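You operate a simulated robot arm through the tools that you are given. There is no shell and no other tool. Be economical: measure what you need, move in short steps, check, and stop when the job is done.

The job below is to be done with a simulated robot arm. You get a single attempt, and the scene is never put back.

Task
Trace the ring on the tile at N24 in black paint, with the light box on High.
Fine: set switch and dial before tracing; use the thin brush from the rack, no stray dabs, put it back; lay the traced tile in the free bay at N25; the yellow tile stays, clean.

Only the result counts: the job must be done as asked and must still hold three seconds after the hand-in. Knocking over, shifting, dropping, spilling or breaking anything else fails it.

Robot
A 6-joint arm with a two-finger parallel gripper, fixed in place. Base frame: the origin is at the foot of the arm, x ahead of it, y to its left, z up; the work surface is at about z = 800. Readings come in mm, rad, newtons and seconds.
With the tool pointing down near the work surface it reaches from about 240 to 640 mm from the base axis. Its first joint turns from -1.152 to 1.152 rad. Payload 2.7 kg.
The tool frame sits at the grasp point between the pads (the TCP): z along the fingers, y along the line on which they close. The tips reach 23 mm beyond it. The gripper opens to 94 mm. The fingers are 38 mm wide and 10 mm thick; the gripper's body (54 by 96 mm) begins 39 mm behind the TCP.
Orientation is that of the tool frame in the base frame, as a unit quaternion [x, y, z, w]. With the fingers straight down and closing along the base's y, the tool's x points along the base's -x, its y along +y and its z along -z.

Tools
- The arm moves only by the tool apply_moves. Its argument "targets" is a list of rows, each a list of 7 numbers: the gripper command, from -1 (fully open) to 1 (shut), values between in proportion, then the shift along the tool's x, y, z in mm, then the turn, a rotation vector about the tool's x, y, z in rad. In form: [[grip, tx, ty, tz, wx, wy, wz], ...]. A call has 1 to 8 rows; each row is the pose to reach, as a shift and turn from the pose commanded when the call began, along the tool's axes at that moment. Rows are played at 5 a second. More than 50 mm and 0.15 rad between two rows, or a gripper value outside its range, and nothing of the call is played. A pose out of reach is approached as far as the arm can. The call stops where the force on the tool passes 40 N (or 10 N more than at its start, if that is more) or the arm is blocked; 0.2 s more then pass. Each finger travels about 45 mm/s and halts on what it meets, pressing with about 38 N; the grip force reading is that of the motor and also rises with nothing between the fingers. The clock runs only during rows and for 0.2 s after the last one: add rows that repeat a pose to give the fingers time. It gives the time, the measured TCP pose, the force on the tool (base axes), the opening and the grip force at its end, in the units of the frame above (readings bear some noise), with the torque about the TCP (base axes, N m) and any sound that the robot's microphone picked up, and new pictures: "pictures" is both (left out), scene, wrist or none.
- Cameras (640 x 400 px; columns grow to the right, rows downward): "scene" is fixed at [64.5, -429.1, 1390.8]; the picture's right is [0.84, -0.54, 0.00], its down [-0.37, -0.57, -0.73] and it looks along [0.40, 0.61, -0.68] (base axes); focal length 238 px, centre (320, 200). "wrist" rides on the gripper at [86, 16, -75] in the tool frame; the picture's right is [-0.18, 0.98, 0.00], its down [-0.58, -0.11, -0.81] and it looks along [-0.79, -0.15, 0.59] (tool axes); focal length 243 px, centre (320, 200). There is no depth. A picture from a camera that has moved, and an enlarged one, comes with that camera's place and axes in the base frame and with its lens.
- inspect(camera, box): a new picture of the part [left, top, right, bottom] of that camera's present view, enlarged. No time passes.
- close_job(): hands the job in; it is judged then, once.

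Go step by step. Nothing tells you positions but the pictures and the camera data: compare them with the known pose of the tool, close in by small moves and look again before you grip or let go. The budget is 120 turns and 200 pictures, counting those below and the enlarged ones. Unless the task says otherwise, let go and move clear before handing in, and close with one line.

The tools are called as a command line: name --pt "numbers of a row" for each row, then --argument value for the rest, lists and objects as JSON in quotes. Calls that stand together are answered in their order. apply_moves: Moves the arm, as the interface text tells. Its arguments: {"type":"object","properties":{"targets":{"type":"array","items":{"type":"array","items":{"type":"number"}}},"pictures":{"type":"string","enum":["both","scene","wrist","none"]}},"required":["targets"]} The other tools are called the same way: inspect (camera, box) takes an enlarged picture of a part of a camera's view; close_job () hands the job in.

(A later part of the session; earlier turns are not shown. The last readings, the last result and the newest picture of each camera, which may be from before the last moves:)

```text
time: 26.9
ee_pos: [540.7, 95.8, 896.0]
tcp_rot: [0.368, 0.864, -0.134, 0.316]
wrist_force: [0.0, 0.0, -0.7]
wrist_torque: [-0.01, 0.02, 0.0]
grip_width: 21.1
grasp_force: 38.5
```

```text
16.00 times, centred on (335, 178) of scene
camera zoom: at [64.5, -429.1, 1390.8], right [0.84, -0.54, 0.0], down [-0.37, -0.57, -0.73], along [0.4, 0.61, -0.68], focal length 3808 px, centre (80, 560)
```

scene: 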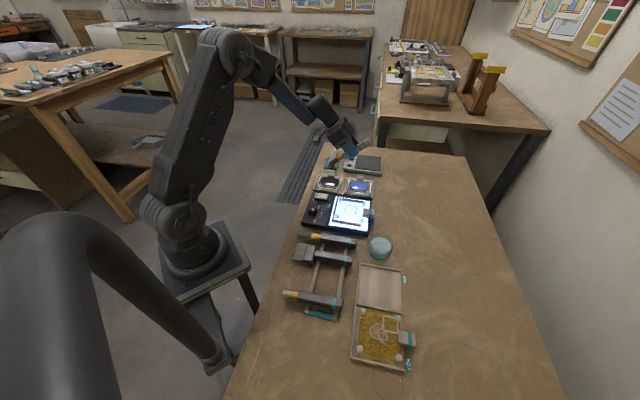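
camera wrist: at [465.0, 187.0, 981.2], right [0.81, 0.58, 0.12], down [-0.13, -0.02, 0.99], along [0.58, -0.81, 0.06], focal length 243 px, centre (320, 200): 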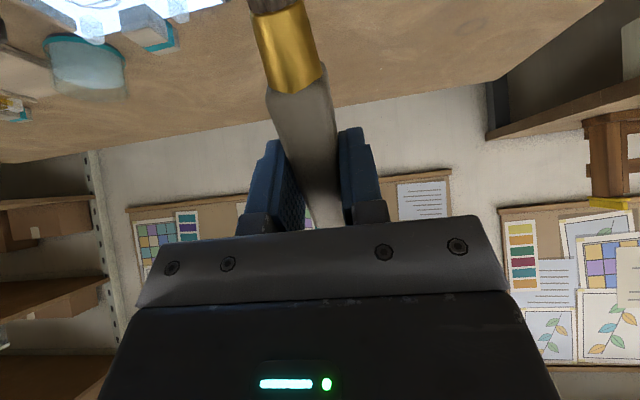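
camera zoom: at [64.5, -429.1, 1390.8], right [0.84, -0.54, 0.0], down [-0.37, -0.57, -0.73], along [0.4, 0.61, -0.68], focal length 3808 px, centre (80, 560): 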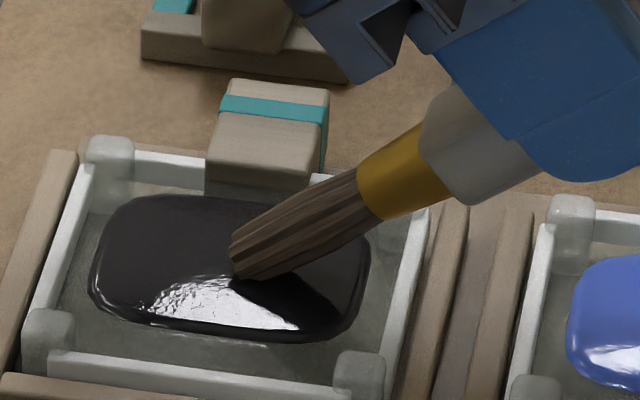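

apply_moves --pt "1 1.3 0 1.53 0 0 0" --pt "1 2.6 0 3.06 0 0 0" --pt "1 2.6 0 3.06 0 0 0" --pictures "none"

inspect --camera "scene" --box '[320, 165, 350, 190]'

```text
time: 27.6
ee_pos: [541.2, 95.4, 895.0]
tcp_rot: [0.368, 0.863, -0.133, 0.318]
wrist_force: [3.0, -5.0, 19.0]
wrist_torque: [0.69, 0.81, 0.08]
grip_width: 21.6
grasp_force: 37.9
```

```text
16.00 times, centred on (335, 178) of scene
camera zoom: at [64.3, -429.3, 1390.7], right [0.84, -0.54, 0.0], down [-0.37, -0.57, -0.73], along [0.4, 0.61, -0.68], focal length 3808 px, centre (80, 560)
```

zoom: 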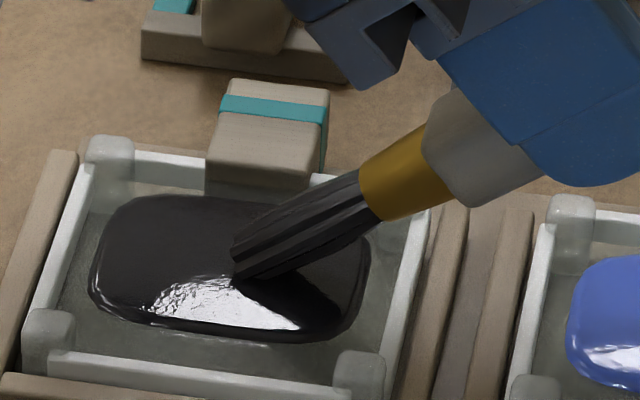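

The bristles turned black on contact at TCP z≈896. I'll lift clear and study the ring from the scene camera.

apply_moves --pt "1 -7 0 -8.4 0 0 0" --pt "1 -25.8 0 -30.6 0 0 0" --pt "1 -45.2 0 -53.6 0 0 0" --pt "1 -45.2 0 -53.6 0 0 0" --pictures "none"

inspect --camera "scene" --box '[328, 193, 378, 235]'

inspect --camera "scene" --box '[310, 135, 360, 200]'

```text
time: 28.6
ee_pos: [540.6, 95.7, 962.6]
tcp_rot: [0.367, 0.865, -0.133, 0.315]
wrist_force: [0.0, 0.5, -1.1]
wrist_torque: [-0.01, -0.04, 0.03]
grip_width: 21.4
grasp_force: 38.3
```

```text
9.52 times, centred on (353, 214) of scene
camera zoom: at [64.5, -429.1, 1390.8], right [0.84, -0.54, 0.0], down [-0.37, -0.57, -0.73], along [0.4, 0.61, -0.68], focal length 2267 px, centre (6, 67)
```

zoom: 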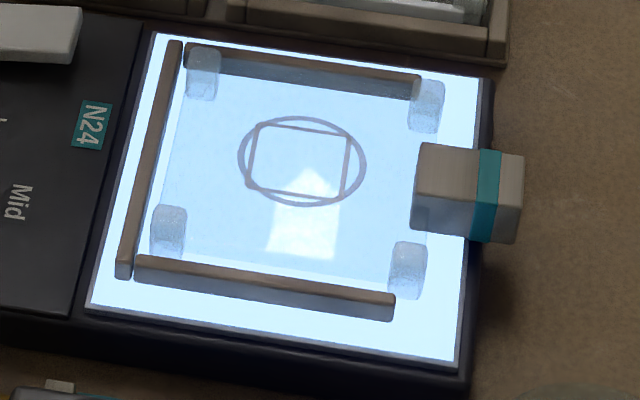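

```text
6.15 times, centred on (335, 168) of scene
camera zoom: at [64.5, -429.1, 1390.8], right [0.84, -0.54, 0.0], down [-0.37, -0.57, -0.73], along [0.4, 0.61, -0.68], focal length 1465 px, centre (228, 400)
```

zoom: 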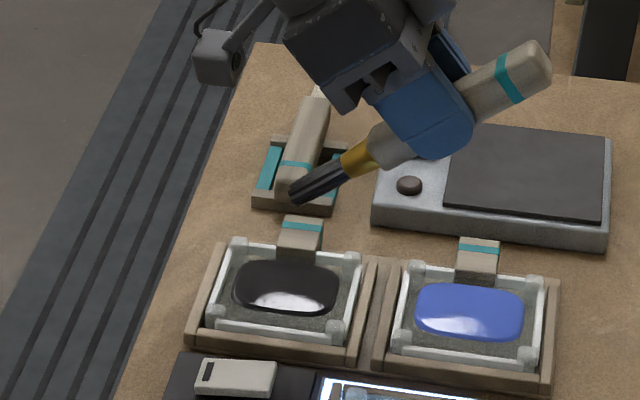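

The ring's centre is about (451,-25,833) with radius about 21 mm. I'll move the loaded tip high over the ring's robot-side point, staying well above the surface.

apply_moves --pt "1 -15 -37 12.5 0 0 0" --pt "1 -30 -74 25 0 0 0" --pt "1 -45 -111 37.5 0 0 0" --pt "1 -59.7 -148.2 50.1 0 0 0" --pt "1 -47.7 -148.2 64.3 0 0 0" --pt "1 -40.4 -148.2 73 0 0 0" --pt "1 -40.4 -148.2 73 0 0 0" --pictures "scene"

inspect --camera "scene" --box '[328, 180, 378, 230]'

```text
time: 30.2
ee_pos: [487.7, -63.9, 931.5]
tcp_rot: [0.368, 0.864, -0.133, 0.317]
wrist_force: [-0.2, 0.0, -1.1]
wrist_torque: [-0.01, 0.0, 0.0]
grip_width: 21.5
grasp_force: 37.9
```

scene: 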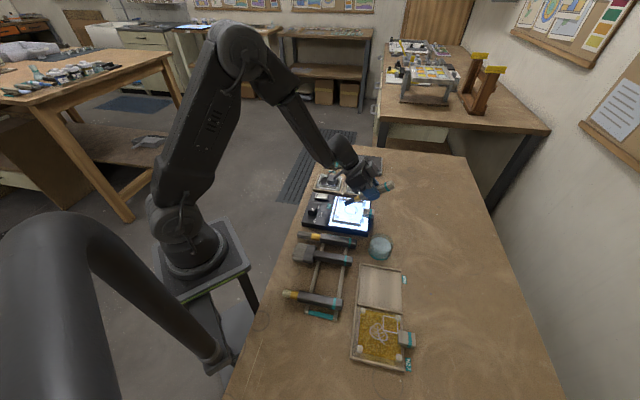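

```text
8.00 times, centred on (353, 205) of scene
camera zoom: at [64.5, -429.1, 1390.8], right [0.84, -0.54, 0.0], down [-0.37, -0.57, -0.73], along [0.4, 0.61, -0.68], focal length 1904 px, centre (56, 160)
```

zoom: 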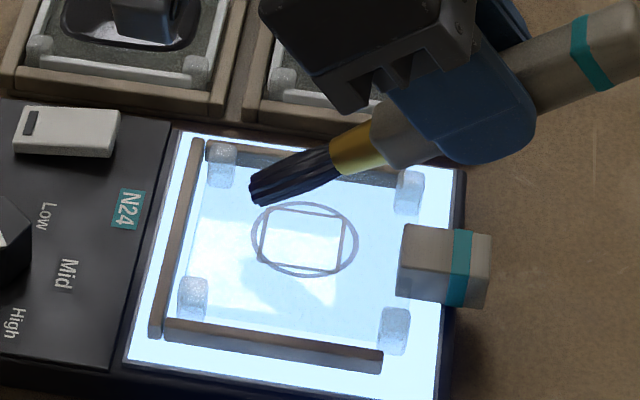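

The tip looks aligned with the ring's left edge. I'll descend to just above the surface.

apply_moves --pt "1 5 0 6 0 0 0" --pt "1 10.3 0 12.2 0 0 0" --pt "1 10.3 0 12.2 0 0 0" --pictures "none"

inspect --camera "scene" --box '[340, 195, 370, 220]'

```text
time: 31.1
ee_pos: [489.5, -63.7, 915.4]
tcp_rot: [0.368, 0.864, -0.133, 0.316]
wrist_force: [0.5, 0.1, -0.4]
wrist_torque: [-0.02, -0.05, 0.0]
grip_width: 21.3
grasp_force: 37.8
```

```text
16.00 times, centred on (355, 208) of scene
camera zoom: at [64.5, -429.1, 1390.8], right [0.84, -0.54, 0.0], down [-0.37, -0.57, -0.73], along [0.4, 0.61, -0.68], focal length 3808 px, centre (-240, 80)
```

zoom: 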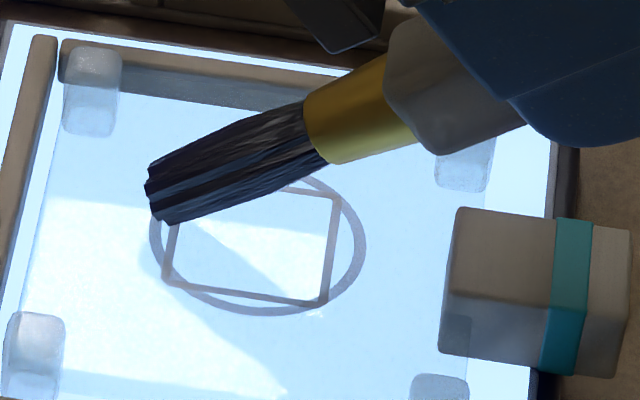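

apply_moves --pt "1 1.3 0 1.53 0 0 0" --pt "1 2.6 0 3.06 0 0 0" --pt "1 2.6 0 3.06 0 0 0" --pictures "none"

inspect --camera "scene" --box '[340, 195, 370, 220]'

```text
time: 31.9
ee_pos: [489.6, -63.2, 912.6]
tcp_rot: [0.367, 0.864, -0.133, 0.318]
wrist_force: [-3.0, 0.8, 13.2]
wrist_torque: [0.81, 0.94, 0.08]
grip_width: 21.3
grasp_force: 37.9
```

```text
16.00 times, centred on (355, 208) of scene
camera zoom: at [64.3, -429.1, 1390.8], right [0.84, -0.54, 0.0], down [-0.37, -0.57, -0.73], along [0.4, 0.61, -0.68], focal length 3808 px, centre (-240, 80)
```

zoom: 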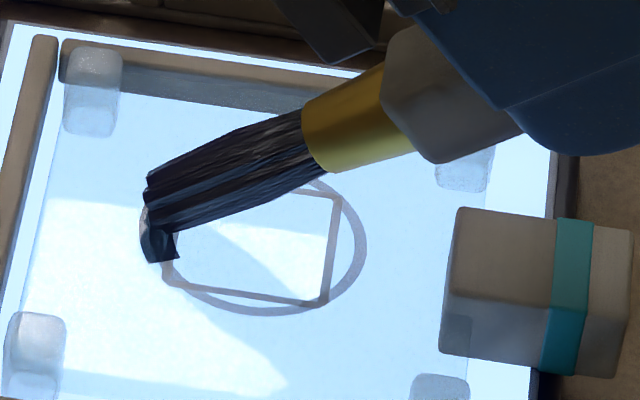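

The brush touched down on the ring line with about 13 N and left a mark centred on it. I'll sweep the first arc segment (48°) at the same height.

apply_moves --pt "1 -1.65 -3.83 1.38 0 0 0" --pt "1 -3.86 -7.14 3.24 0 0 0" --pt "1 -6.55 -9.76 5.51 0 0 0" --pt "1 -9.6 -11.6 8.08 0 0 0" --pictures "none"

inspect --camera "scene" --box '[340, 195, 370, 220]'

```text
time: 32.9
ee_pos: [487.3, -81.3, 912.5]
tcp_rot: [0.367, 0.864, -0.134, 0.317]
wrist_force: [-2.3, 3.9, 11.1]
wrist_torque: [1.01, 0.79, -0.13]
grip_width: 21.6
grasp_force: 38.4
```

```text
16.00 times, centred on (355, 208) of scene
camera zoom: at [64.3, -429.0, 1390.8], right [0.84, -0.54, 0.0], down [-0.37, -0.57, -0.73], along [0.4, 0.61, -0.68], focal length 3808 px, centre (-240, 80)
```

zoom: 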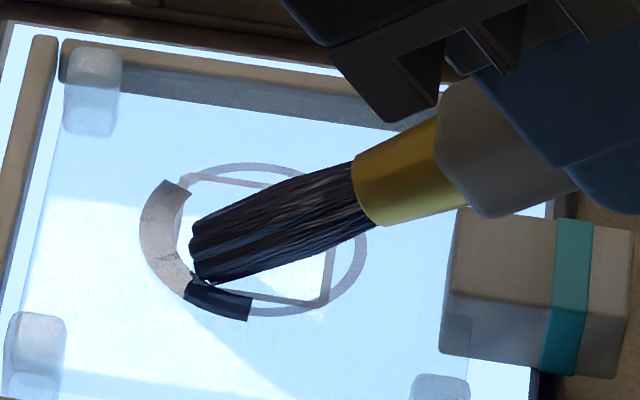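

The arc lands on the ring. I'll continue with the next 96°.

apply_moves --pt "1 -3.28 -0.97 2.76 0 0 0" --pt "1 -6.63 -1.03 5.59 0 0 0" --pt "1 -9.93 -0.18 8.37 0 0 0" --pt "1 -13.02 1.55 10.97 0 0 0" --pt "1 -15.76 4.08 13.29 0 0 0" --pt "1 -18.04 7.31 15.22 0 0 0" --pt "1 -19.76 11.08 16.67 0 0 0" --pt "1 -20.84 15.23 17.59 0 0 0" --pictures "none"

inspect --camera "scene" --box '[340, 195, 370, 220]'

```text
time: 34.6
ee_pos: [519.2, -89.2, 911.6]
tcp_rot: [0.369, 0.864, -0.135, 0.316]
wrist_force: [-1.6, -2.7, 6.7]
wrist_torque: [0.25, 0.52, 0.19]
grip_width: 21.4
grasp_force: 38.2
```

```text
16.00 times, centred on (355, 208) of scene
camera zoom: at [64.4, -429.2, 1390.8], right [0.84, -0.54, 0.0], down [-0.37, -0.57, -0.73], along [0.4, 0.61, -0.68], focal length 3808 px, centre (-240, 80)
```

zoom: 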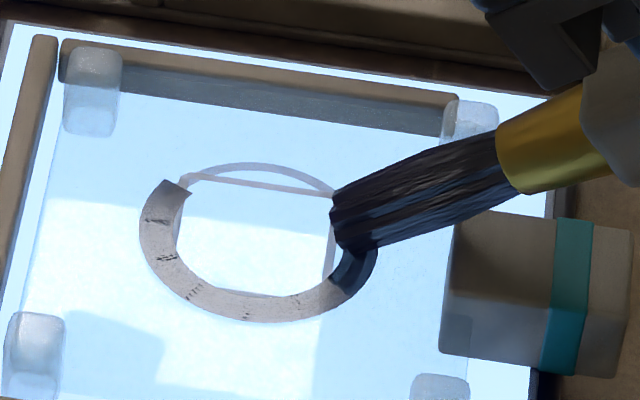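

More than half is done. I'll continue the sweep, pressing 0.4 mm more to hold contact.

apply_moves --pt "1 -0.14 4.36 0.65 0 0 0" --pt "1 0.18 8.73 0.4 0 0 0" --pt "1 1.17 12.93 -0.44 0 0 0" --pt "1 2.82 16.76 -1.82 0 0 0" --pt "1 5.03 20.06 -3.68 0 0 0" --pt "1 7.73 22.7 -5.95 0 0 0" --pt "1 10.77 24.53 -8.52 0 0 0" --pt "1 14.05 25.5 -11.28 0 0 0" --pictures "none"

inspect --camera "scene" --box '[340, 195, 370, 220]'

```text
time: 36.5
ee_pos: [523.1, -58.7, 912.0]
tcp_rot: [0.368, 0.864, -0.134, 0.317]
wrist_force: [1.6, -2.2, 5.7]
wrist_torque: [0.21, 0.26, 0.02]
grip_width: 21.4
grasp_force: 38.1
```

```text
16.00 times, centred on (355, 208) of scene
camera zoom: at [64.4, -429.2, 1390.8], right [0.84, -0.54, 0.0], down [-0.37, -0.57, -0.73], along [0.4, 0.61, -0.68], focal length 3808 px, centre (-240, 80)
```

zoom: 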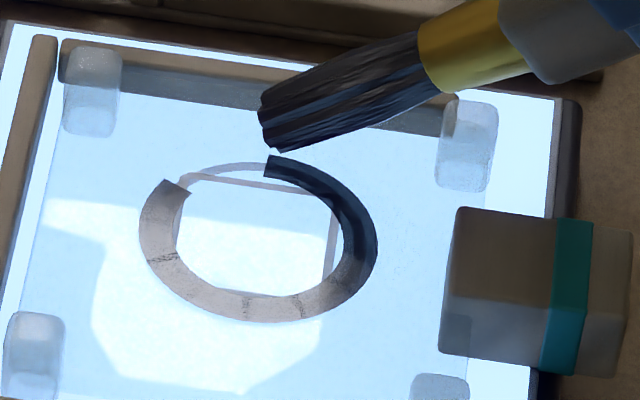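

About a quarter remains, and the tip reads slightly ahead of plan. I'll correct for that and go on in a short piece.

apply_moves --pt "1 2.9 -1.84 -2.1 0 0 0" --pt "1 6.1 -3.28 -4.77 0 0 0" --pt "1 8.9 -5.55 -7.17 0 0 0" --pictures "none"

inspect --camera "scene" --box '[340, 195, 370, 220]'

```text
time: 37.2
ee_pos: [513.0, -55.6, 912.5]
tcp_rot: [0.368, 0.864, -0.133, 0.317]
wrist_force: [2.7, -1.0, 7.9]
wrist_torque: [0.38, 0.23, -0.08]
grip_width: 21.5
grasp_force: 37.8
```

```text
16.00 times, centred on (355, 208) of scene
camera zoom: at [64.5, -429.2, 1390.8], right [0.84, -0.54, 0.0], down [-0.37, -0.57, -0.73], along [0.4, 0.61, -0.68], focal length 3808 px, centre (-240, 80)
```

zoom: 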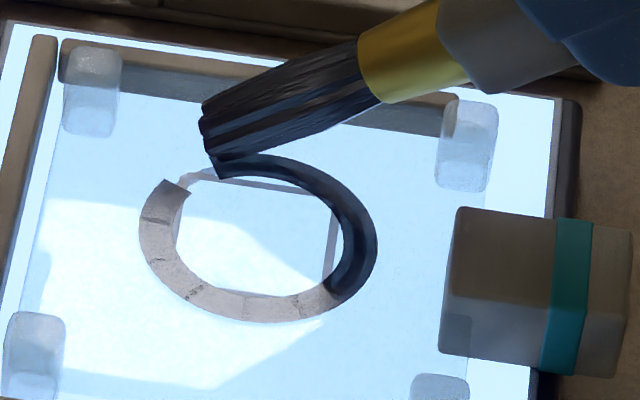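

apply_moves --pt "1 2.37 -3.96 -2.0 0 0 0" --pt "1 4.31 -7.9 -3.64 0 0 0" --pt "1 5.64 -12.04 -4.77 0 0 0" --pt "1 6.27 -16.38 -5.31 0 0 0" --pt "1 6.2 -20.75 -5.26 0 0 0" --pictures "none"

inspect --camera "scene" --box '[340, 195, 370, 220]'

```text
time: 38.5
ee_pos: [491.7, -62.8, 910.8]
tcp_rot: [0.368, 0.864, -0.133, 0.317]
wrist_force: [2.8, 1.1, 8.2]
wrist_torque: [0.69, 0.3, -0.24]
grip_width: 21.5
grasp_force: 38.1
```

```text
16.00 times, centred on (355, 208) of scene
camera zoom: at [64.4, -429.1, 1390.8], right [0.84, -0.54, 0.0], down [-0.37, -0.57, -0.73], along [0.4, 0.61, -0.68], focal length 3808 px, centre (-240, 80)
```

zoom: 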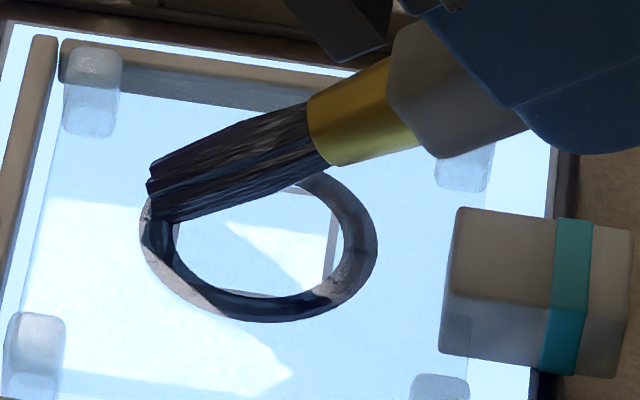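

The ring appears closed. I'll lift straight off and check.

apply_moves --pt "1 -6.5 0 -7.7 0 0 0" --pt "1 -26 0 -30.6 0 0 0" --pt "1 -52 0 -61.2 0 0 0" --pt "1 -52 0 -61.2 0 0 0" --pictures "none"

inspect --camera "scene" --box '[338, 193, 373, 220]'

```text
time: 39.5
ee_pos: [493.4, -63.5, 992.3]
tcp_rot: [0.367, 0.865, -0.133, 0.316]
wrist_force: [0.3, -0.7, -1.5]
wrist_torque: [-0.01, 0.02, 0.01]
grip_width: 21.5
grasp_force: 37.9
```

```text
14.81 times, centred on (356, 206) of scene
camera zoom: at [64.5, -429.1, 1390.8], right [0.84, -0.54, 0.0], down [-0.37, -0.57, -0.73], along [0.4, 0.61, -0.68], focal length 3526 px, centre (-206, 104)
```

zoom: 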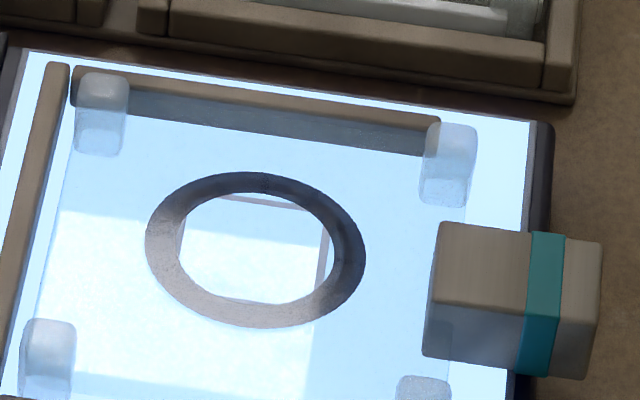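

The ring is fully traced with no stray marks. I'll carry the brush back above its rack slot, levelling it on the way.

apply_moves --pt "1 9.4 -31.7 -6 0 0 0" --pt "1 18.7 -63.3 -12 0 0.1 0" --pt "1 28.1 -95 -18 0 0.2 0" --pt "1 37.5 -126.7 -24 0 0.3 0" --pt "1 46.8 -158.3 -30 0 0.4 0" --pt "1 56.2 -190 -36 0 0.5 0" --pt "1 65.5 -221.6 -42 0 0.6 0" --pt "1 74.9 -253.3 -47.8 0 0.7 0" --pictures "none"

apply_moves --pt "1 0 0 0 0 0 0" --pictures "wrist"

inspect --camera "scene" --box '[250, 180, 370, 280]'

```text
time: 41.2
ee_pos: [248.1, -173.0, 982.2]
tcp_rot: [0.391, 0.92, 0.002, 0.0]
wrist_force: [1.1, 0.2, -1.5]
wrist_torque: [-0.02, -0.04, 0.01]
grip_width: 21.5
grasp_force: 38.2
```

```text
time: 41.6
ee_pos: [247.5, -174.4, 983.2]
tcp_rot: [0.392, 0.92, 0.001, 0.0]
wrist_force: [0.6, -0.5, -2.0]
wrist_torque: [0.04, 0.02, 0.01]
grip_width: 21.5
grasp_force: 37.8
camera wrist: at [198.2, -101.4, 1058.1], right [0.84, 0.55, 0.0], down [0.32, -0.5, 0.81], along [0.44, -0.67, -0.59], focal length 243 px, centre (320, 200)
```

wrist: 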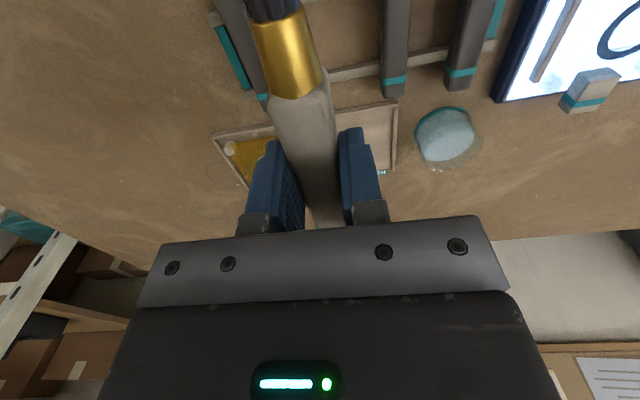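

```text
4.00 times, centred on (310, 230) of scene
camera zoom: at [64.5, -429.1, 1390.8], right [0.84, -0.54, 0.0], down [-0.37, -0.57, -0.73], along [0.4, 0.61, -0.68], focal length 952 px, centre (360, 80)
```

zoom: 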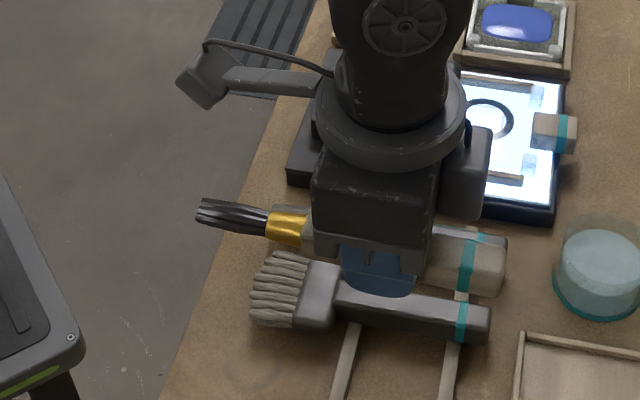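

The brush sits nearly as it did before. I'll lower it over its slot to just above the rails.

apply_moves --pt "1 -2.1 -0.5 40 0 0 0" --pt "1 -2.1 -0.5 80 0 0 0" --pt "1 -2.1 -0.5 115 0 0 0" --pt "1 -2.1 -0.5 135 0 0 0" --pt "1 -2.1 -0.5 143 0 0 0" --pt "1 -2.1 -0.5 143 0 0 0" --pictures "none"

inspect --camera "scene" --box '[270, 225, 370, 325]'

```text
time: 43.0
ee_pos: [251.8, -177.6, 836.4]
tcp_rot: [0.391, 0.92, 0.0, 0.001]
wrist_force: [0.6, -0.1, -0.6]
wrist_torque: [0.01, -0.01, -0.03]
grip_width: 21.4
grasp_force: 37.8
```

```text
4.00 times, centred on (320, 275) of scene
camera zoom: at [64.5, -429.1, 1390.8], right [0.84, -0.54, 0.0], down [-0.37, -0.57, -0.73], along [0.4, 0.61, -0.68], focal length 952 px, centre (320, -100)
```

zoom: 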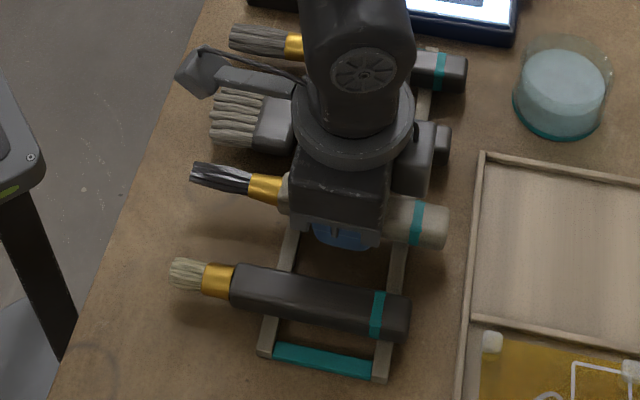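

apply_moves --pt "1 2.4 -1 0 0 0 0" --pt "1 2.4 -1 2 0 0 0" --pt "1 2.4 -1 4 0 0 0" --pt "1 2.4 -1 5.5 0 0 0" --pt "1 2.4 -1 5.5 0 0 0" --pictures "none"

inspect --camera "scene" --box '[270, 225, 370, 325]'

```text
time: 44.2
ee_pos: [247.1, -175.4, 830.8]
tcp_rot: [0.392, 0.92, 0.001, 0.001]
wrist_force: [-1.1, -0.6, 0.2]
wrist_torque: [-0.03, 0.0, 0.03]
grip_width: 21.2
grasp_force: 37.7
```

```text
4.00 times, centred on (320, 275) of scene
camera zoom: at [64.5, -429.1, 1390.8], right [0.84, -0.54, 0.0], down [-0.37, -0.57, -0.73], along [0.4, 0.61, -0.68], focal length 952 px, centre (320, -100)
```

zoom: 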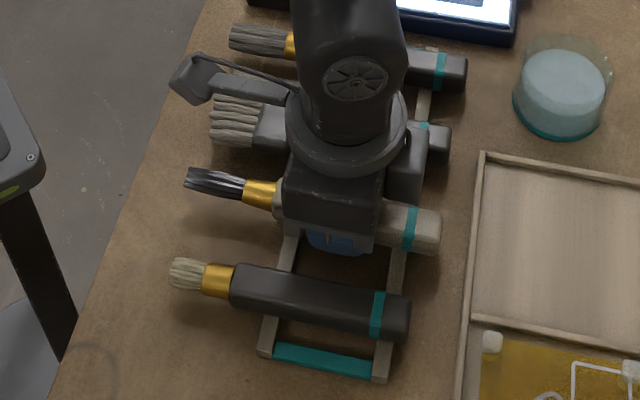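

It matches the original place to about a millimetre. I'll lower a touch more, then open to 50 mm.

apply_moves --pt "1 0 0 1 0 0 0" --pt "1 0 0 1.5 0 0 0" --pictures "none"

```text
time: 44.9
ee_pos: [246.2, -176.4, 829.4]
tcp_rot: [0.391, 0.92, 0.001, 0.003]
wrist_force: [-4.0, 5.1, 24.0]
wrist_torque: [-0.75, -0.65, 0.04]
grip_width: 21.5
grasp_force: 37.7
```

apply_moves --pt "1 0 0 -1 0 0 0" --pt "0.4 0 0 -1 0 0 0" --pt "-0.06 0 0 -1 0 0 0" --pt "-0.06 0 0 -1 0 0 0" --pt "-0.06 0 0 -20 0 0 0" --pt "-0.06 0 0 -60 0 0 0" --pt "-0.06 0 0 -110 0 0 0" --pt "-0.06 0 0 -110 0 0 0" --pictures "wrist"

inspect --camera "scene" --box '[270, 225, 370, 325]'

```text
time: 46.6
ee_pos: [248.0, -177.4, 940.7]
tcp_rot: [0.391, 0.92, 0.001, 0.001]
wrist_force: [-0.3, -0.6, 0.3]
wrist_torque: [0.0, 0.0, -0.01]
grip_width: 49.7
grasp_force: 0.0
camera wrist: at [199.1, -103.8, 1015.9], right [0.84, 0.55, 0.0], down [0.32, -0.49, 0.81], along [0.44, -0.67, -0.59], focal length 243 px, centre (320, 200)
```

wrist: 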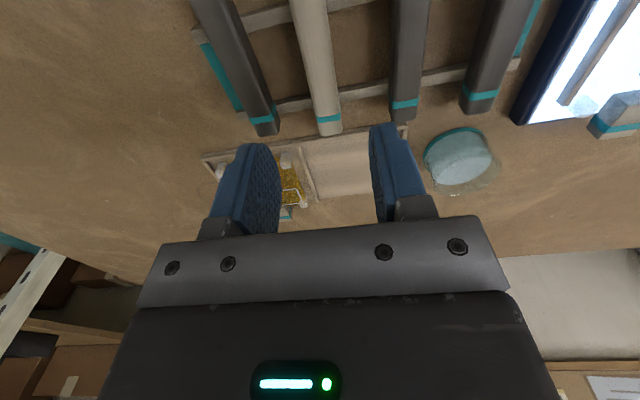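

```text
4.00 times, centred on (320, 275) of scene
camera zoom: at [64.5, -429.1, 1390.8], right [0.84, -0.54, 0.0], down [-0.37, -0.57, -0.73], along [0.4, 0.61, -0.68], focal length 952 px, centre (320, -100)
```

zoom: 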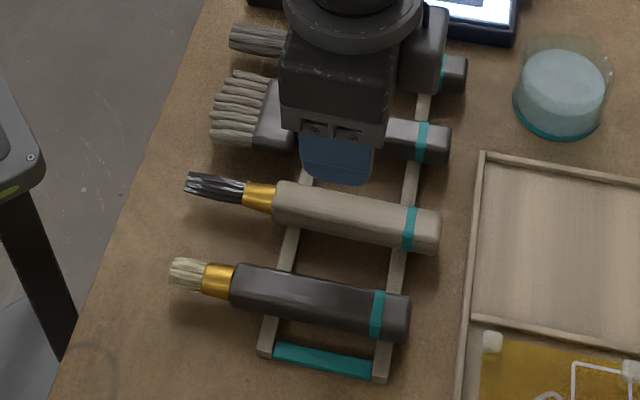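

The brush is back in its slot. Now I'll move above the traced tile's tab to measure it.

apply_moves --pt "-0.06 -9.8 42 0 0 0 0" --pt "-0.06 -19.6 84 0 0 0 0" --pt "-0.06 -29.4 126 0 0 0 0" --pt "-0.06 -39 168 0 0 0 0" --pt "-0.06 -49 210 0 0 0 0" --pt "-0.06 -58.6 251.6 0 0 0 0" --pt "-0.06 -58.6 251.6 0 0 0 0" --pictures "wrist"

inspect --camera "wrist" --box '[180, 0, 460, 175]'

inspect --camera "scene" --box '[345, 195, 385, 235]'

inspect --camera "scene" --box '[345, 255, 425, 375]'

```text
time: 48.2
ee_pos: [469.0, -43.7, 938.5]
tcp_rot: [0.391, 0.92, 0.0, 0.001]
wrist_force: [0.5, 0.6, 0.3]
wrist_torque: [-0.02, -0.01, -0.01]
grip_width: 49.6
grasp_force: 0.1
camera wrist: at [420.0, 29.9, 1013.8], right [0.84, 0.55, 0.0], down [0.32, -0.49, 0.81], along [0.44, -0.67, -0.59], focal length 243 px, centre (320, 200)
```

wrist: 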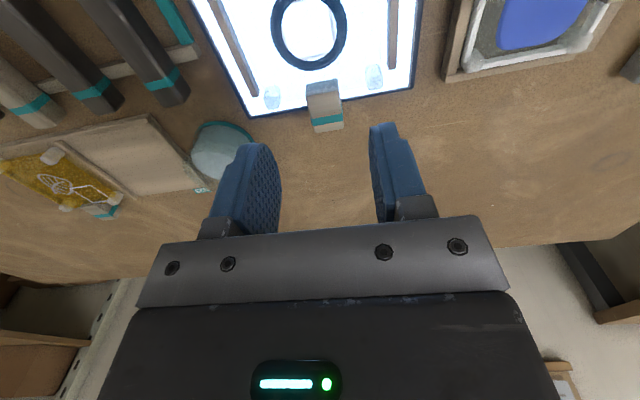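

```text
2.29 times, centred on (320, 88) of wrist
camera zoom: at [420.0, 29.9, 1013.8], right [0.84, 0.55, 0.0], down [0.32, -0.49, 0.81], along [0.44, -0.67, -0.59], focal length 555 px, centre (320, 457)
```

zoom: 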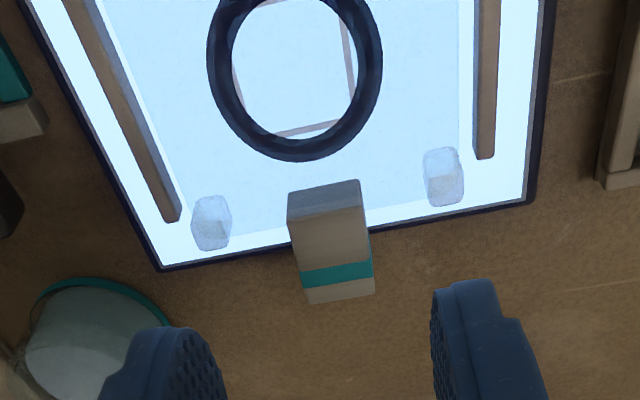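

```text
10.00 times, centred on (365, 215) of scene
camera zoom: at [64.5, -429.1, 1390.8], right [0.84, -0.54, 0.0], down [-0.37, -0.57, -0.73], along [0.4, 0.61, -0.68], focal length 2380 px, centre (-130, 50)
```

zoom: 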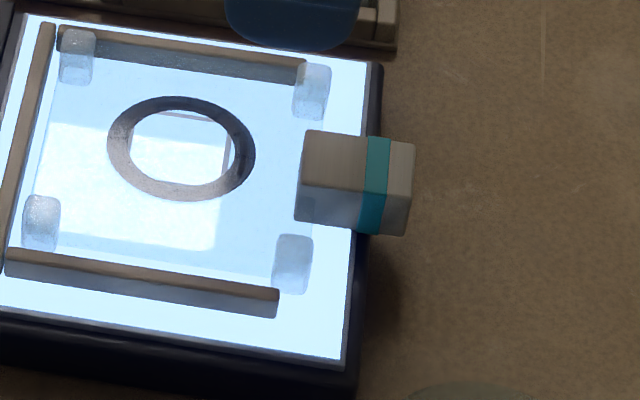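

```text
3.33 times, centred on (385, 315) of scene
camera zoom: at [64.5, -429.1, 1390.8], right [0.84, -0.54, 0.0], down [-0.37, -0.57, -0.73], along [0.4, 0.61, -0.68], focal length 793 px, centre (103, -183)
```

zoom: 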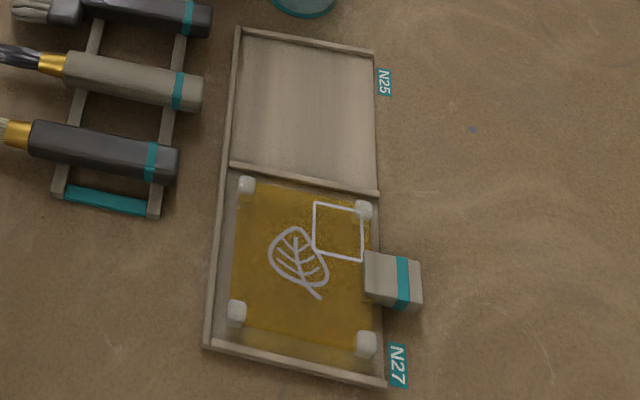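

The tab is about 24 mm wide, centred near (488,-64), with posts either side. I'll narrow the gripper to 40 mm and hover just above it.

apply_moves --pt "0.15 -15 -0.3 20 0 0 0.017" --pt "0.15 -31.5 -0.6 50 0 0 0.017" --pt "0.15 -31.5 -0.6 65 0 0 0.017" --pt "0.15 -31.5 -0.6 65 0 0 0.017" --pictures "none"

inspect --camera "wrist" --box '[180, 0, 460, 175]'

inspect --camera "scene" --box '[345, 195, 385, 235]'

```text
time: 49.2
ee_pos: [489.0, -67.0, 874.5]
tcp_rot: [0.4, 0.917, 0.0, 0.001]
wrist_force: [-0.3, 0.3, 0.2]
wrist_torque: [-0.03, 0.02, -0.04]
grip_width: 40.0
grasp_force: 0.0
```

```text
2.29 times, centred on (320, 88) of wrist
camera zoom: at [440.9, 6.9, 949.6], right [0.84, 0.53, 0.0], down [0.31, -0.5, 0.81], along [0.43, -0.68, -0.59], focal length 555 px, centre (320, 457)
```

zoom: 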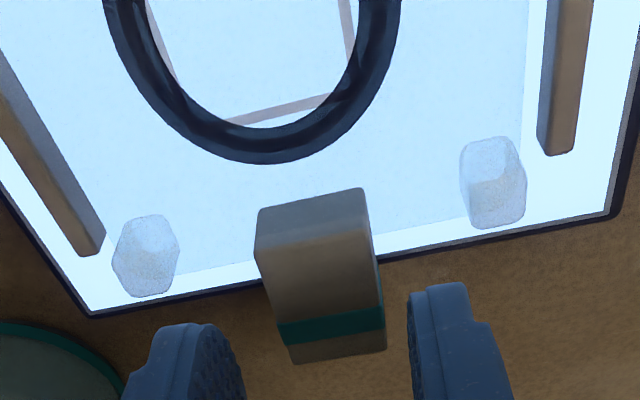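

```text
10.00 times, centred on (365, 215) of scene
camera zoom: at [64.5, -429.1, 1390.8], right [0.84, -0.54, 0.0], down [-0.37, -0.57, -0.73], along [0.4, 0.61, -0.68], focal length 2380 px, centre (-130, 50)
```

zoom: 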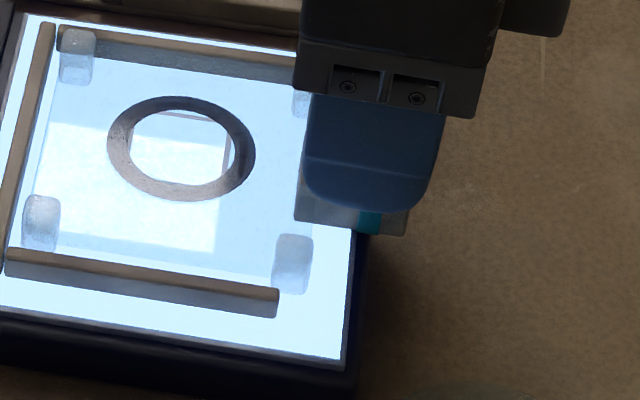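

I'll shift 1.3 mm sideways, descend and grip the tab.

apply_moves --pt "0.15 -1.4 1.3 8 0 0 0" --pt "0.15 -1.4 1.3 16 0 0 0" --pt "0.15 -1.4 1.3 21 0 0 0" --pt "0.15 -1.4 1.3 21 0 0 0" --pictures "none"

inspect --camera "scene" --box '[345, 195, 385, 235]'

inspect --camera "wrist" --box '[180, 0, 460, 175]'

```text
time: 50.2
ee_pos: [492.7, -65.5, 857.8]
tcp_rot: [0.398, 0.917, 0.0, 0.002]
wrist_force: [-1.7, 0.0, 5.7]
wrist_torque: [0.0, 0.2, -0.02]
grip_width: 40.4
grasp_force: 0.2
stopped in row 4: the force on the tool passed its limit at 42 N (the readings are from after the stop); the commanded pose is now the measured one
```

```text
10.00 times, centred on (365, 215) of scene
camera zoom: at [64.4, -429.1, 1390.8], right [0.84, -0.54, 0.0], down [-0.37, -0.57, -0.73], along [0.4, 0.61, -0.68], focal length 2380 px, centre (-130, 50)
```

zoom: 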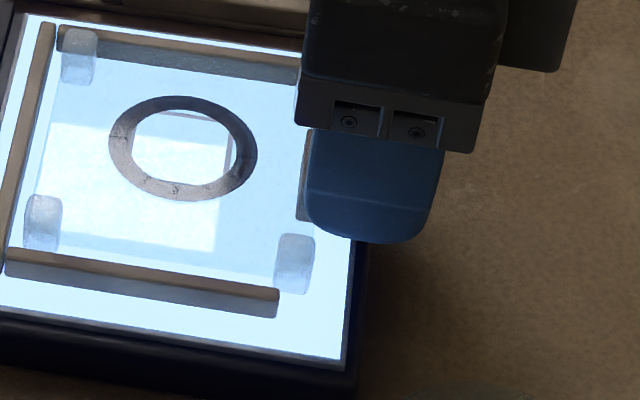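

```text
2.29 times, centred on (320, 88) of wrist
camera zoom: at [444.2, 7.1, 933.2], right [0.84, 0.54, 0.0], down [0.31, -0.5, 0.81], along [0.43, -0.68, -0.59], focal length 555 px, centre (320, 457)
```

zoom: 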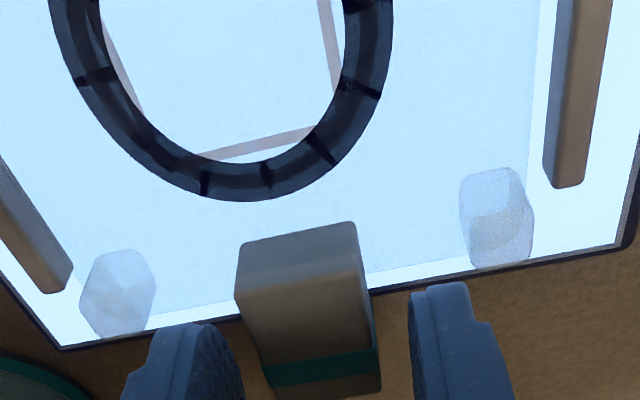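

The tips met the light box's plate at TCP z 858, so that's the lowest. I'll back off 1 mm and close on the tab.

apply_moves --pt "0.15 0 0 -1 0 0 0" --pt "1 0 0 -1 0 0 0" --pt "1 0 0 -1 0 0 0" --pt "1 0 0 -1 0 0 0" --pictures "none"

inspect --camera "scene" --box '[328, 185, 388, 235]'

```text
time: 51.2
ee_pos: [491.6, -66.8, 858.0]
tcp_rot: [0.398, 0.917, 0.0, 0.002]
wrist_force: [-4.7, -3.8, 0.9]
wrist_torque: [-0.17, 0.11, 0.64]
grip_width: 25.1
grasp_force: 38.3
```

```text
8.00 times, centred on (358, 210) of scene
camera zoom: at [64.4, -429.2, 1390.8], right [0.84, -0.54, 0.0], down [-0.37, -0.57, -0.73], along [0.4, 0.61, -0.68], focal length 1904 px, centre (16, 120)
```

zoom: 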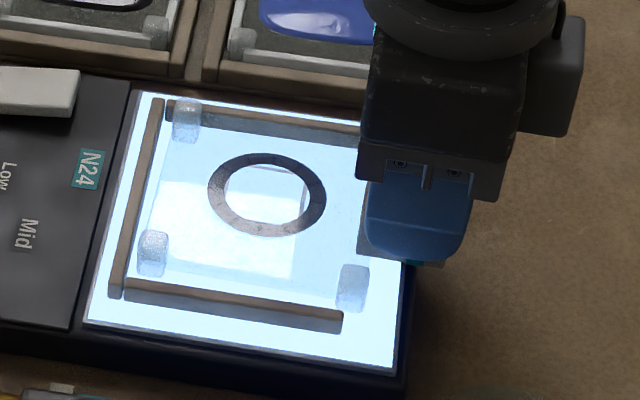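

The tab is gripped at 25 mm. I'll lift slowly and check that the tile stays level.

apply_moves --pt "1 0 0 -3 0 0 0" --pt "1 0 0 -8 0 0 0" --pt "1 0 0 -16 0 0 0" --pt "1 0 0 -28 0 0 0" --pt "1 0 0 -40 0 0 0" --pt "1 0 0 -40 0 0 0" --pictures "wrist"

inspect --camera "scene" --box '[318, 165, 398, 235]'

```text
time: 52.6
ee_pos: [493.2, -66.0, 897.8]
tcp_rot: [0.4, 0.917, 0.0, 0.003]
wrist_force: [0.0, -0.2, -1.5]
wrist_torque: [0.01, -0.05, -0.01]
grip_width: 25.0
grasp_force: 37.9
camera wrist: at [443.9, 6.8, 974.1], right [0.84, 0.54, 0.0], down [0.31, -0.5, 0.81], along [0.43, -0.68, -0.59], focal length 243 px, centre (320, 200)
```

wrist: 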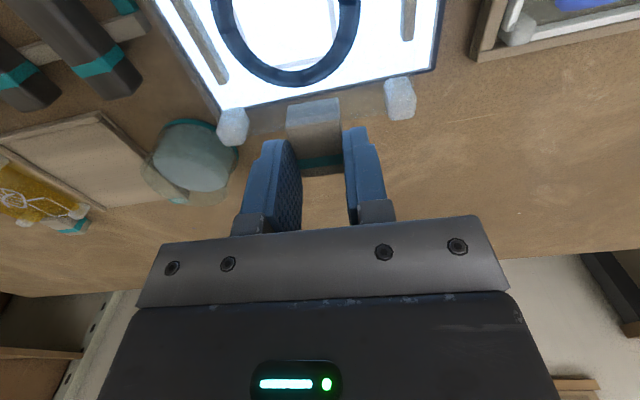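

```text
5.71 times, centred on (358, 200) of scene
camera zoom: at [64.5, -429.1, 1390.8], right [0.84, -0.54, 0.0], down [-0.37, -0.57, -0.73], along [0.4, 0.61, -0.68], focal length 1360 px, centre (103, 200)
```

zoom: 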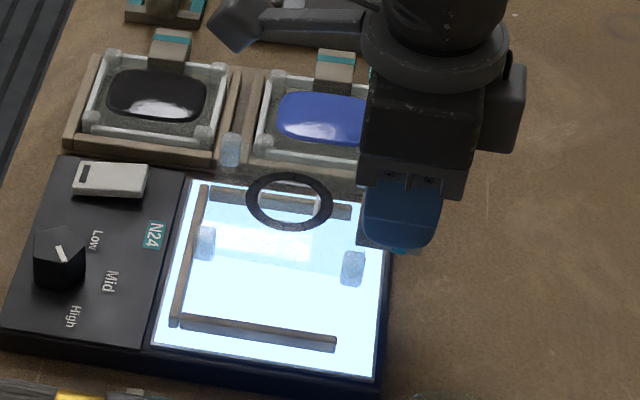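

The tile is held level. I'll raise it more and carry it at a safe height to above the free bay N25.

apply_moves --pt "1 0 0 -35 0 0 0" --pt "1 -18 -33 -40 0 0 0" --pt "1 -36 -67 -40 0 0 0" --pt "1 -54 -101 -40 0 0 0" --pt "1 -72 -135 -40 0 0 0" --pt "1 -90 -168 -40 0 0 0" --pt "1 -107 -201 -40 0 0 0" --pt "1 -124.2 -232.4 -40 0 0 0" --pictures "none"

apply_moves --pt "1 0 0 0 0 0 0" --pictures "both"

inspect --camera "scene" --box '[335, 230, 435, 350]'

inspect --camera "wrist" --box '[160, 0, 480, 200]'

```text
time: 54.4
ee_pos: [406.7, -317.8, 938.0]
tcp_rot: [0.399, 0.917, 0.001, 0.002]
wrist_force: [0.3, -0.2, -0.9]
wrist_torque: [0.01, -0.02, 0.0]
grip_width: 25.1
grasp_force: 38.2
```

```text
time: 54.8
ee_pos: [406.5, -317.1, 938.7]
tcp_rot: [0.399, 0.917, 0.0, 0.002]
wrist_force: [-0.5, 0.7, -0.3]
wrist_torque: [-0.03, -0.03, 0.01]
grip_width: 25.2
grasp_force: 37.9
camera wrist: at [358.0, -242.1, 1014.3], right [0.84, 0.54, 0.0], down [0.31, -0.5, 0.81], along [0.43, -0.68, -0.59], focal length 243 px, centre (320, 200)
```

scene: 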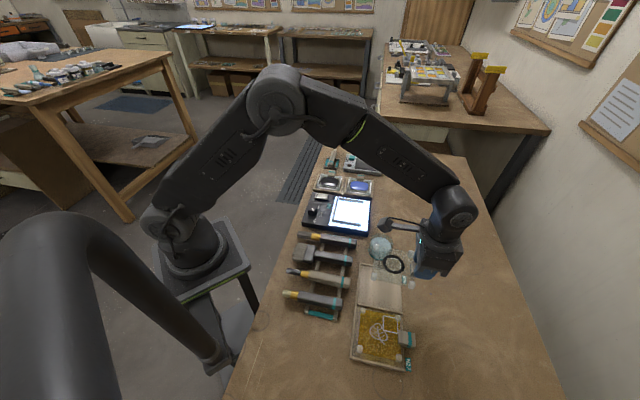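
wrist: 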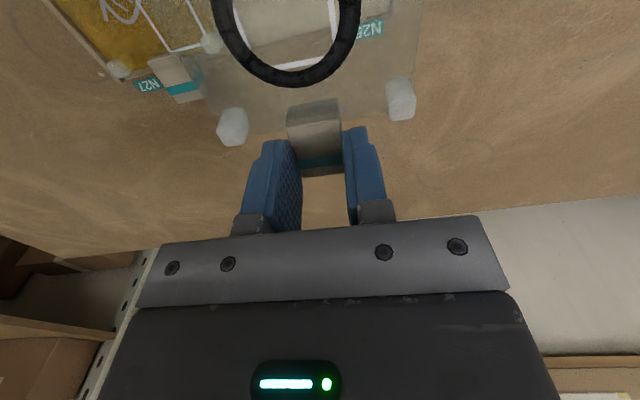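

```text
3.33 times, centred on (385, 290) of scene
camera zoom: at [64.5, -429.1, 1390.8], right [0.84, -0.54, 0.0], down [-0.37, -0.57, -0.73], along [0.4, 0.61, -0.68], focal length 793 px, centre (103, -100)
```

zoom: 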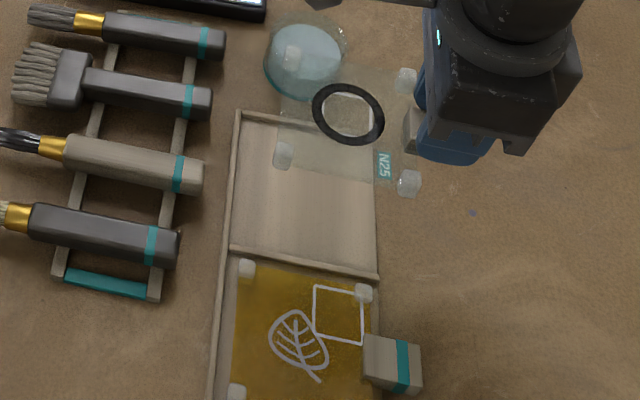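

```text
2.00 times, centred on (320, 100) of wrist
camera zoom: at [358.0, -242.1, 1014.3], right [0.84, 0.54, 0.0], down [0.31, -0.5, 0.81], along [0.43, -0.68, -0.59], focal length 485 px, centre (320, 400)
```

zoom: 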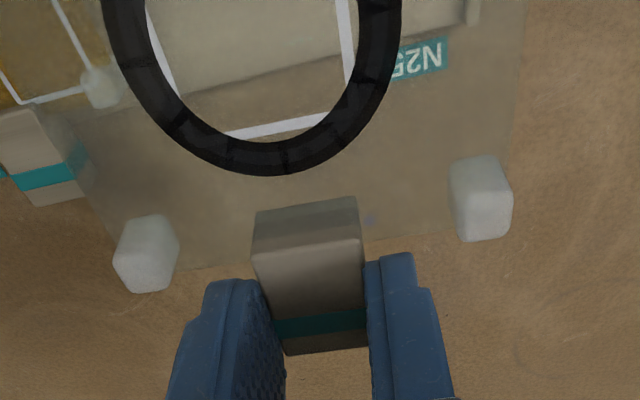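

Comparing post positions in the scene view, the held tile is turned about 2° and sits about 10 mm off the bay centre. I'll correct both and lower to 25 mm above the bay.

apply_moves --pt "1 7.4 6.9 0 0 0 -0.038" --pt "1 7.4 6.9 25 0 0 -0.038" --pt "1 7.4 6.9 50 0 0 -0.038" --pt "1 7.4 6.9 78 0 0 -0.038" --pt "1 7.4 6.9 78 0 0 -0.038" --pictures "none"

inspect --camera "scene" --box '[345, 235, 425, 315]'

inspect --camera "wrist" --box '[160, 0, 480, 200]'

```text
time: 56.0
ee_pos: [407.6, -305.9, 862.2]
tcp_rot: [0.381, 0.925, 0.001, 0.002]
wrist_force: [-0.2, 0.0, -1.8]
wrist_torque: [-0.05, -0.01, 0.02]
grip_width: 24.8
grasp_force: 37.6
```

```text
5.00 times, centred on (385, 275) of scene
camera zoom: at [64.5, -429.1, 1390.8], right [0.84, -0.54, 0.0], down [-0.37, -0.57, -0.73], along [0.4, 0.61, -0.68], focal length 1190 px, centre (-5, -175)
```

zoom: 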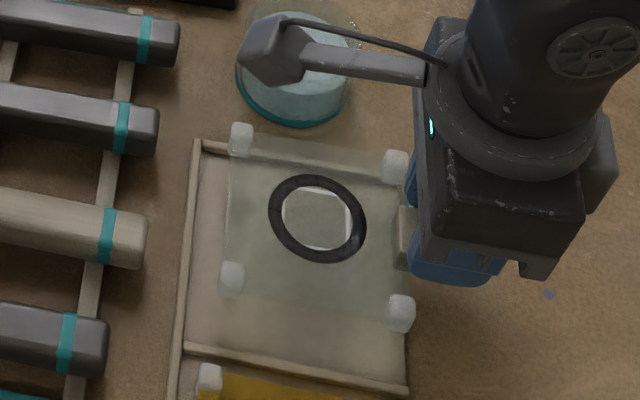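

```text
2.00 times, centred on (320, 100) of wrist
camera zoom: at [356.6, -233.8, 936.9], right [0.82, 0.57, 0.0], down [0.33, -0.49, 0.81], along [0.46, -0.66, -0.59], focal length 485 px, centre (320, 400)
```

zoom: 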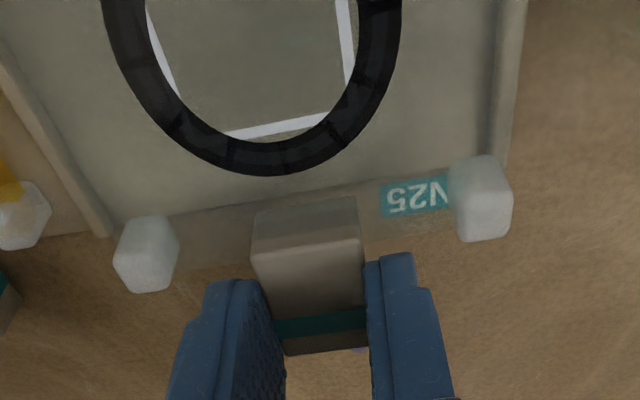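

The free bay is open on its tab side, and the wrist view says the tile is a bit too far toward the cup side. I'll shift 6 mm and lower to about 840.

apply_moves --pt "1 2.3 -6 0 0 0 0" --pt "1 2.3 -6 10 0 0 0" --pt "1 2.3 -6 19 0 0 0" --pt "1 2.3 -6 19 0 0 0" --pictures "none"

inspect --camera "scene" --box '[345, 245, 425, 325]'

inspect --camera "wrist" --box '[160, 0, 480, 200]'

```text
time: 57.0
ee_pos: [401.4, -307.8, 841.2]
tcp_rot: [0.381, 0.925, 0.001, 0.002]
wrist_force: [0.2, 0.4, -0.3]
wrist_torque: [0.0, -0.01, 0.0]
grip_width: 25.1
grasp_force: 37.5
```

```text
5.00 times, centred on (385, 285) of scene
camera zoom: at [64.5, -429.1, 1390.8], right [0.84, -0.54, 0.0], down [-0.37, -0.57, -0.73], along [0.4, 0.61, -0.68], focal length 1190 px, centre (-5, -225)
```

zoom: 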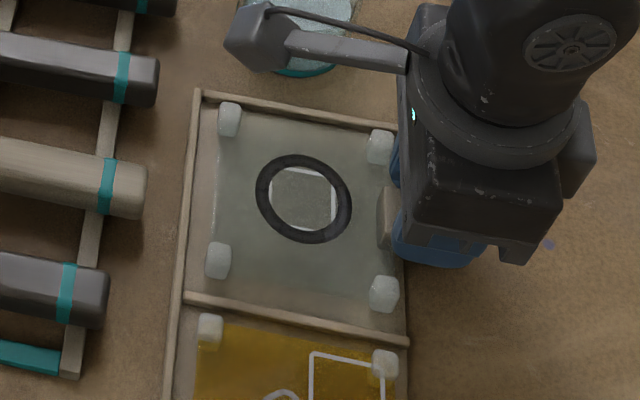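

```text
2.00 times, centred on (320, 100) of wrist
camera zoom: at [350.0, -236.1, 916.2], right [0.82, 0.57, 0.0], down [0.33, -0.49, 0.81], along [0.46, -0.66, -0.59], focal length 485 px, centre (320, 400)
```

zoom: 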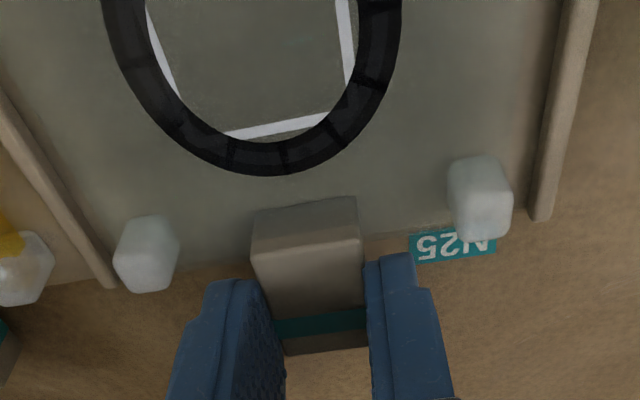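

Both views agree within about 1.3 mm. I'll nudge and descend in small steps until the tile rests.

apply_moves --pt "1 0.3 1.3 0 0 0 0" --pt "1 0.3 1.3 2 0 0 0" --pt "1 0.3 1.3 4 0 0 0" --pt "1 0.3 1.3 5.5 0 0 0" --pt "1 0.3 1.3 5.5 0 0 0" --pictures "none"

inspect --camera "scene" --box '[345, 245, 425, 325]'

```text
time: 57.9
ee_pos: [403.2, -308.2, 839.5]
tcp_rot: [0.381, 0.924, 0.001, 0.002]
wrist_force: [-0.1, -0.2, 1.6]
wrist_torque: [-0.04, 0.08, 0.0]
grip_width: 24.8
grasp_force: 38.1
stopped in row 4: the force on the tool passed its limit at 45 N (the readings are from after the stop); the commanded pose is now the measured one
```

```text
5.00 times, centred on (385, 285) of scene
camera zoom: at [64.5, -429.1, 1390.8], right [0.84, -0.54, 0.0], down [-0.37, -0.57, -0.73], along [0.4, 0.61, -0.68], focal length 1190 px, centre (-5, -225)
```

zoom: 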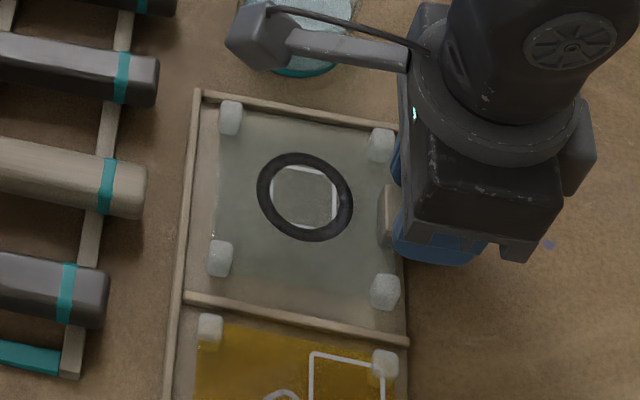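

The tile is on the floor of N25, placed like its N27 neighbour within a millimetre. I'll lower the last bit, open to 40 mm, and withdraw upward.

apply_moves --pt "1 0 0 0.7 0 0 0" --pt "1 0 0 1.2 0 0 0" --pictures "none"

```text
time: 58.5
ee_pos: [402.7, -307.6, 840.2]
tcp_rot: [0.381, 0.925, 0.001, 0.002]
wrist_force: [-4.8, 4.7, 22.7]
wrist_torque: [0.35, 0.52, 0.0]
grip_width: 25.4
grasp_force: 38.0
```

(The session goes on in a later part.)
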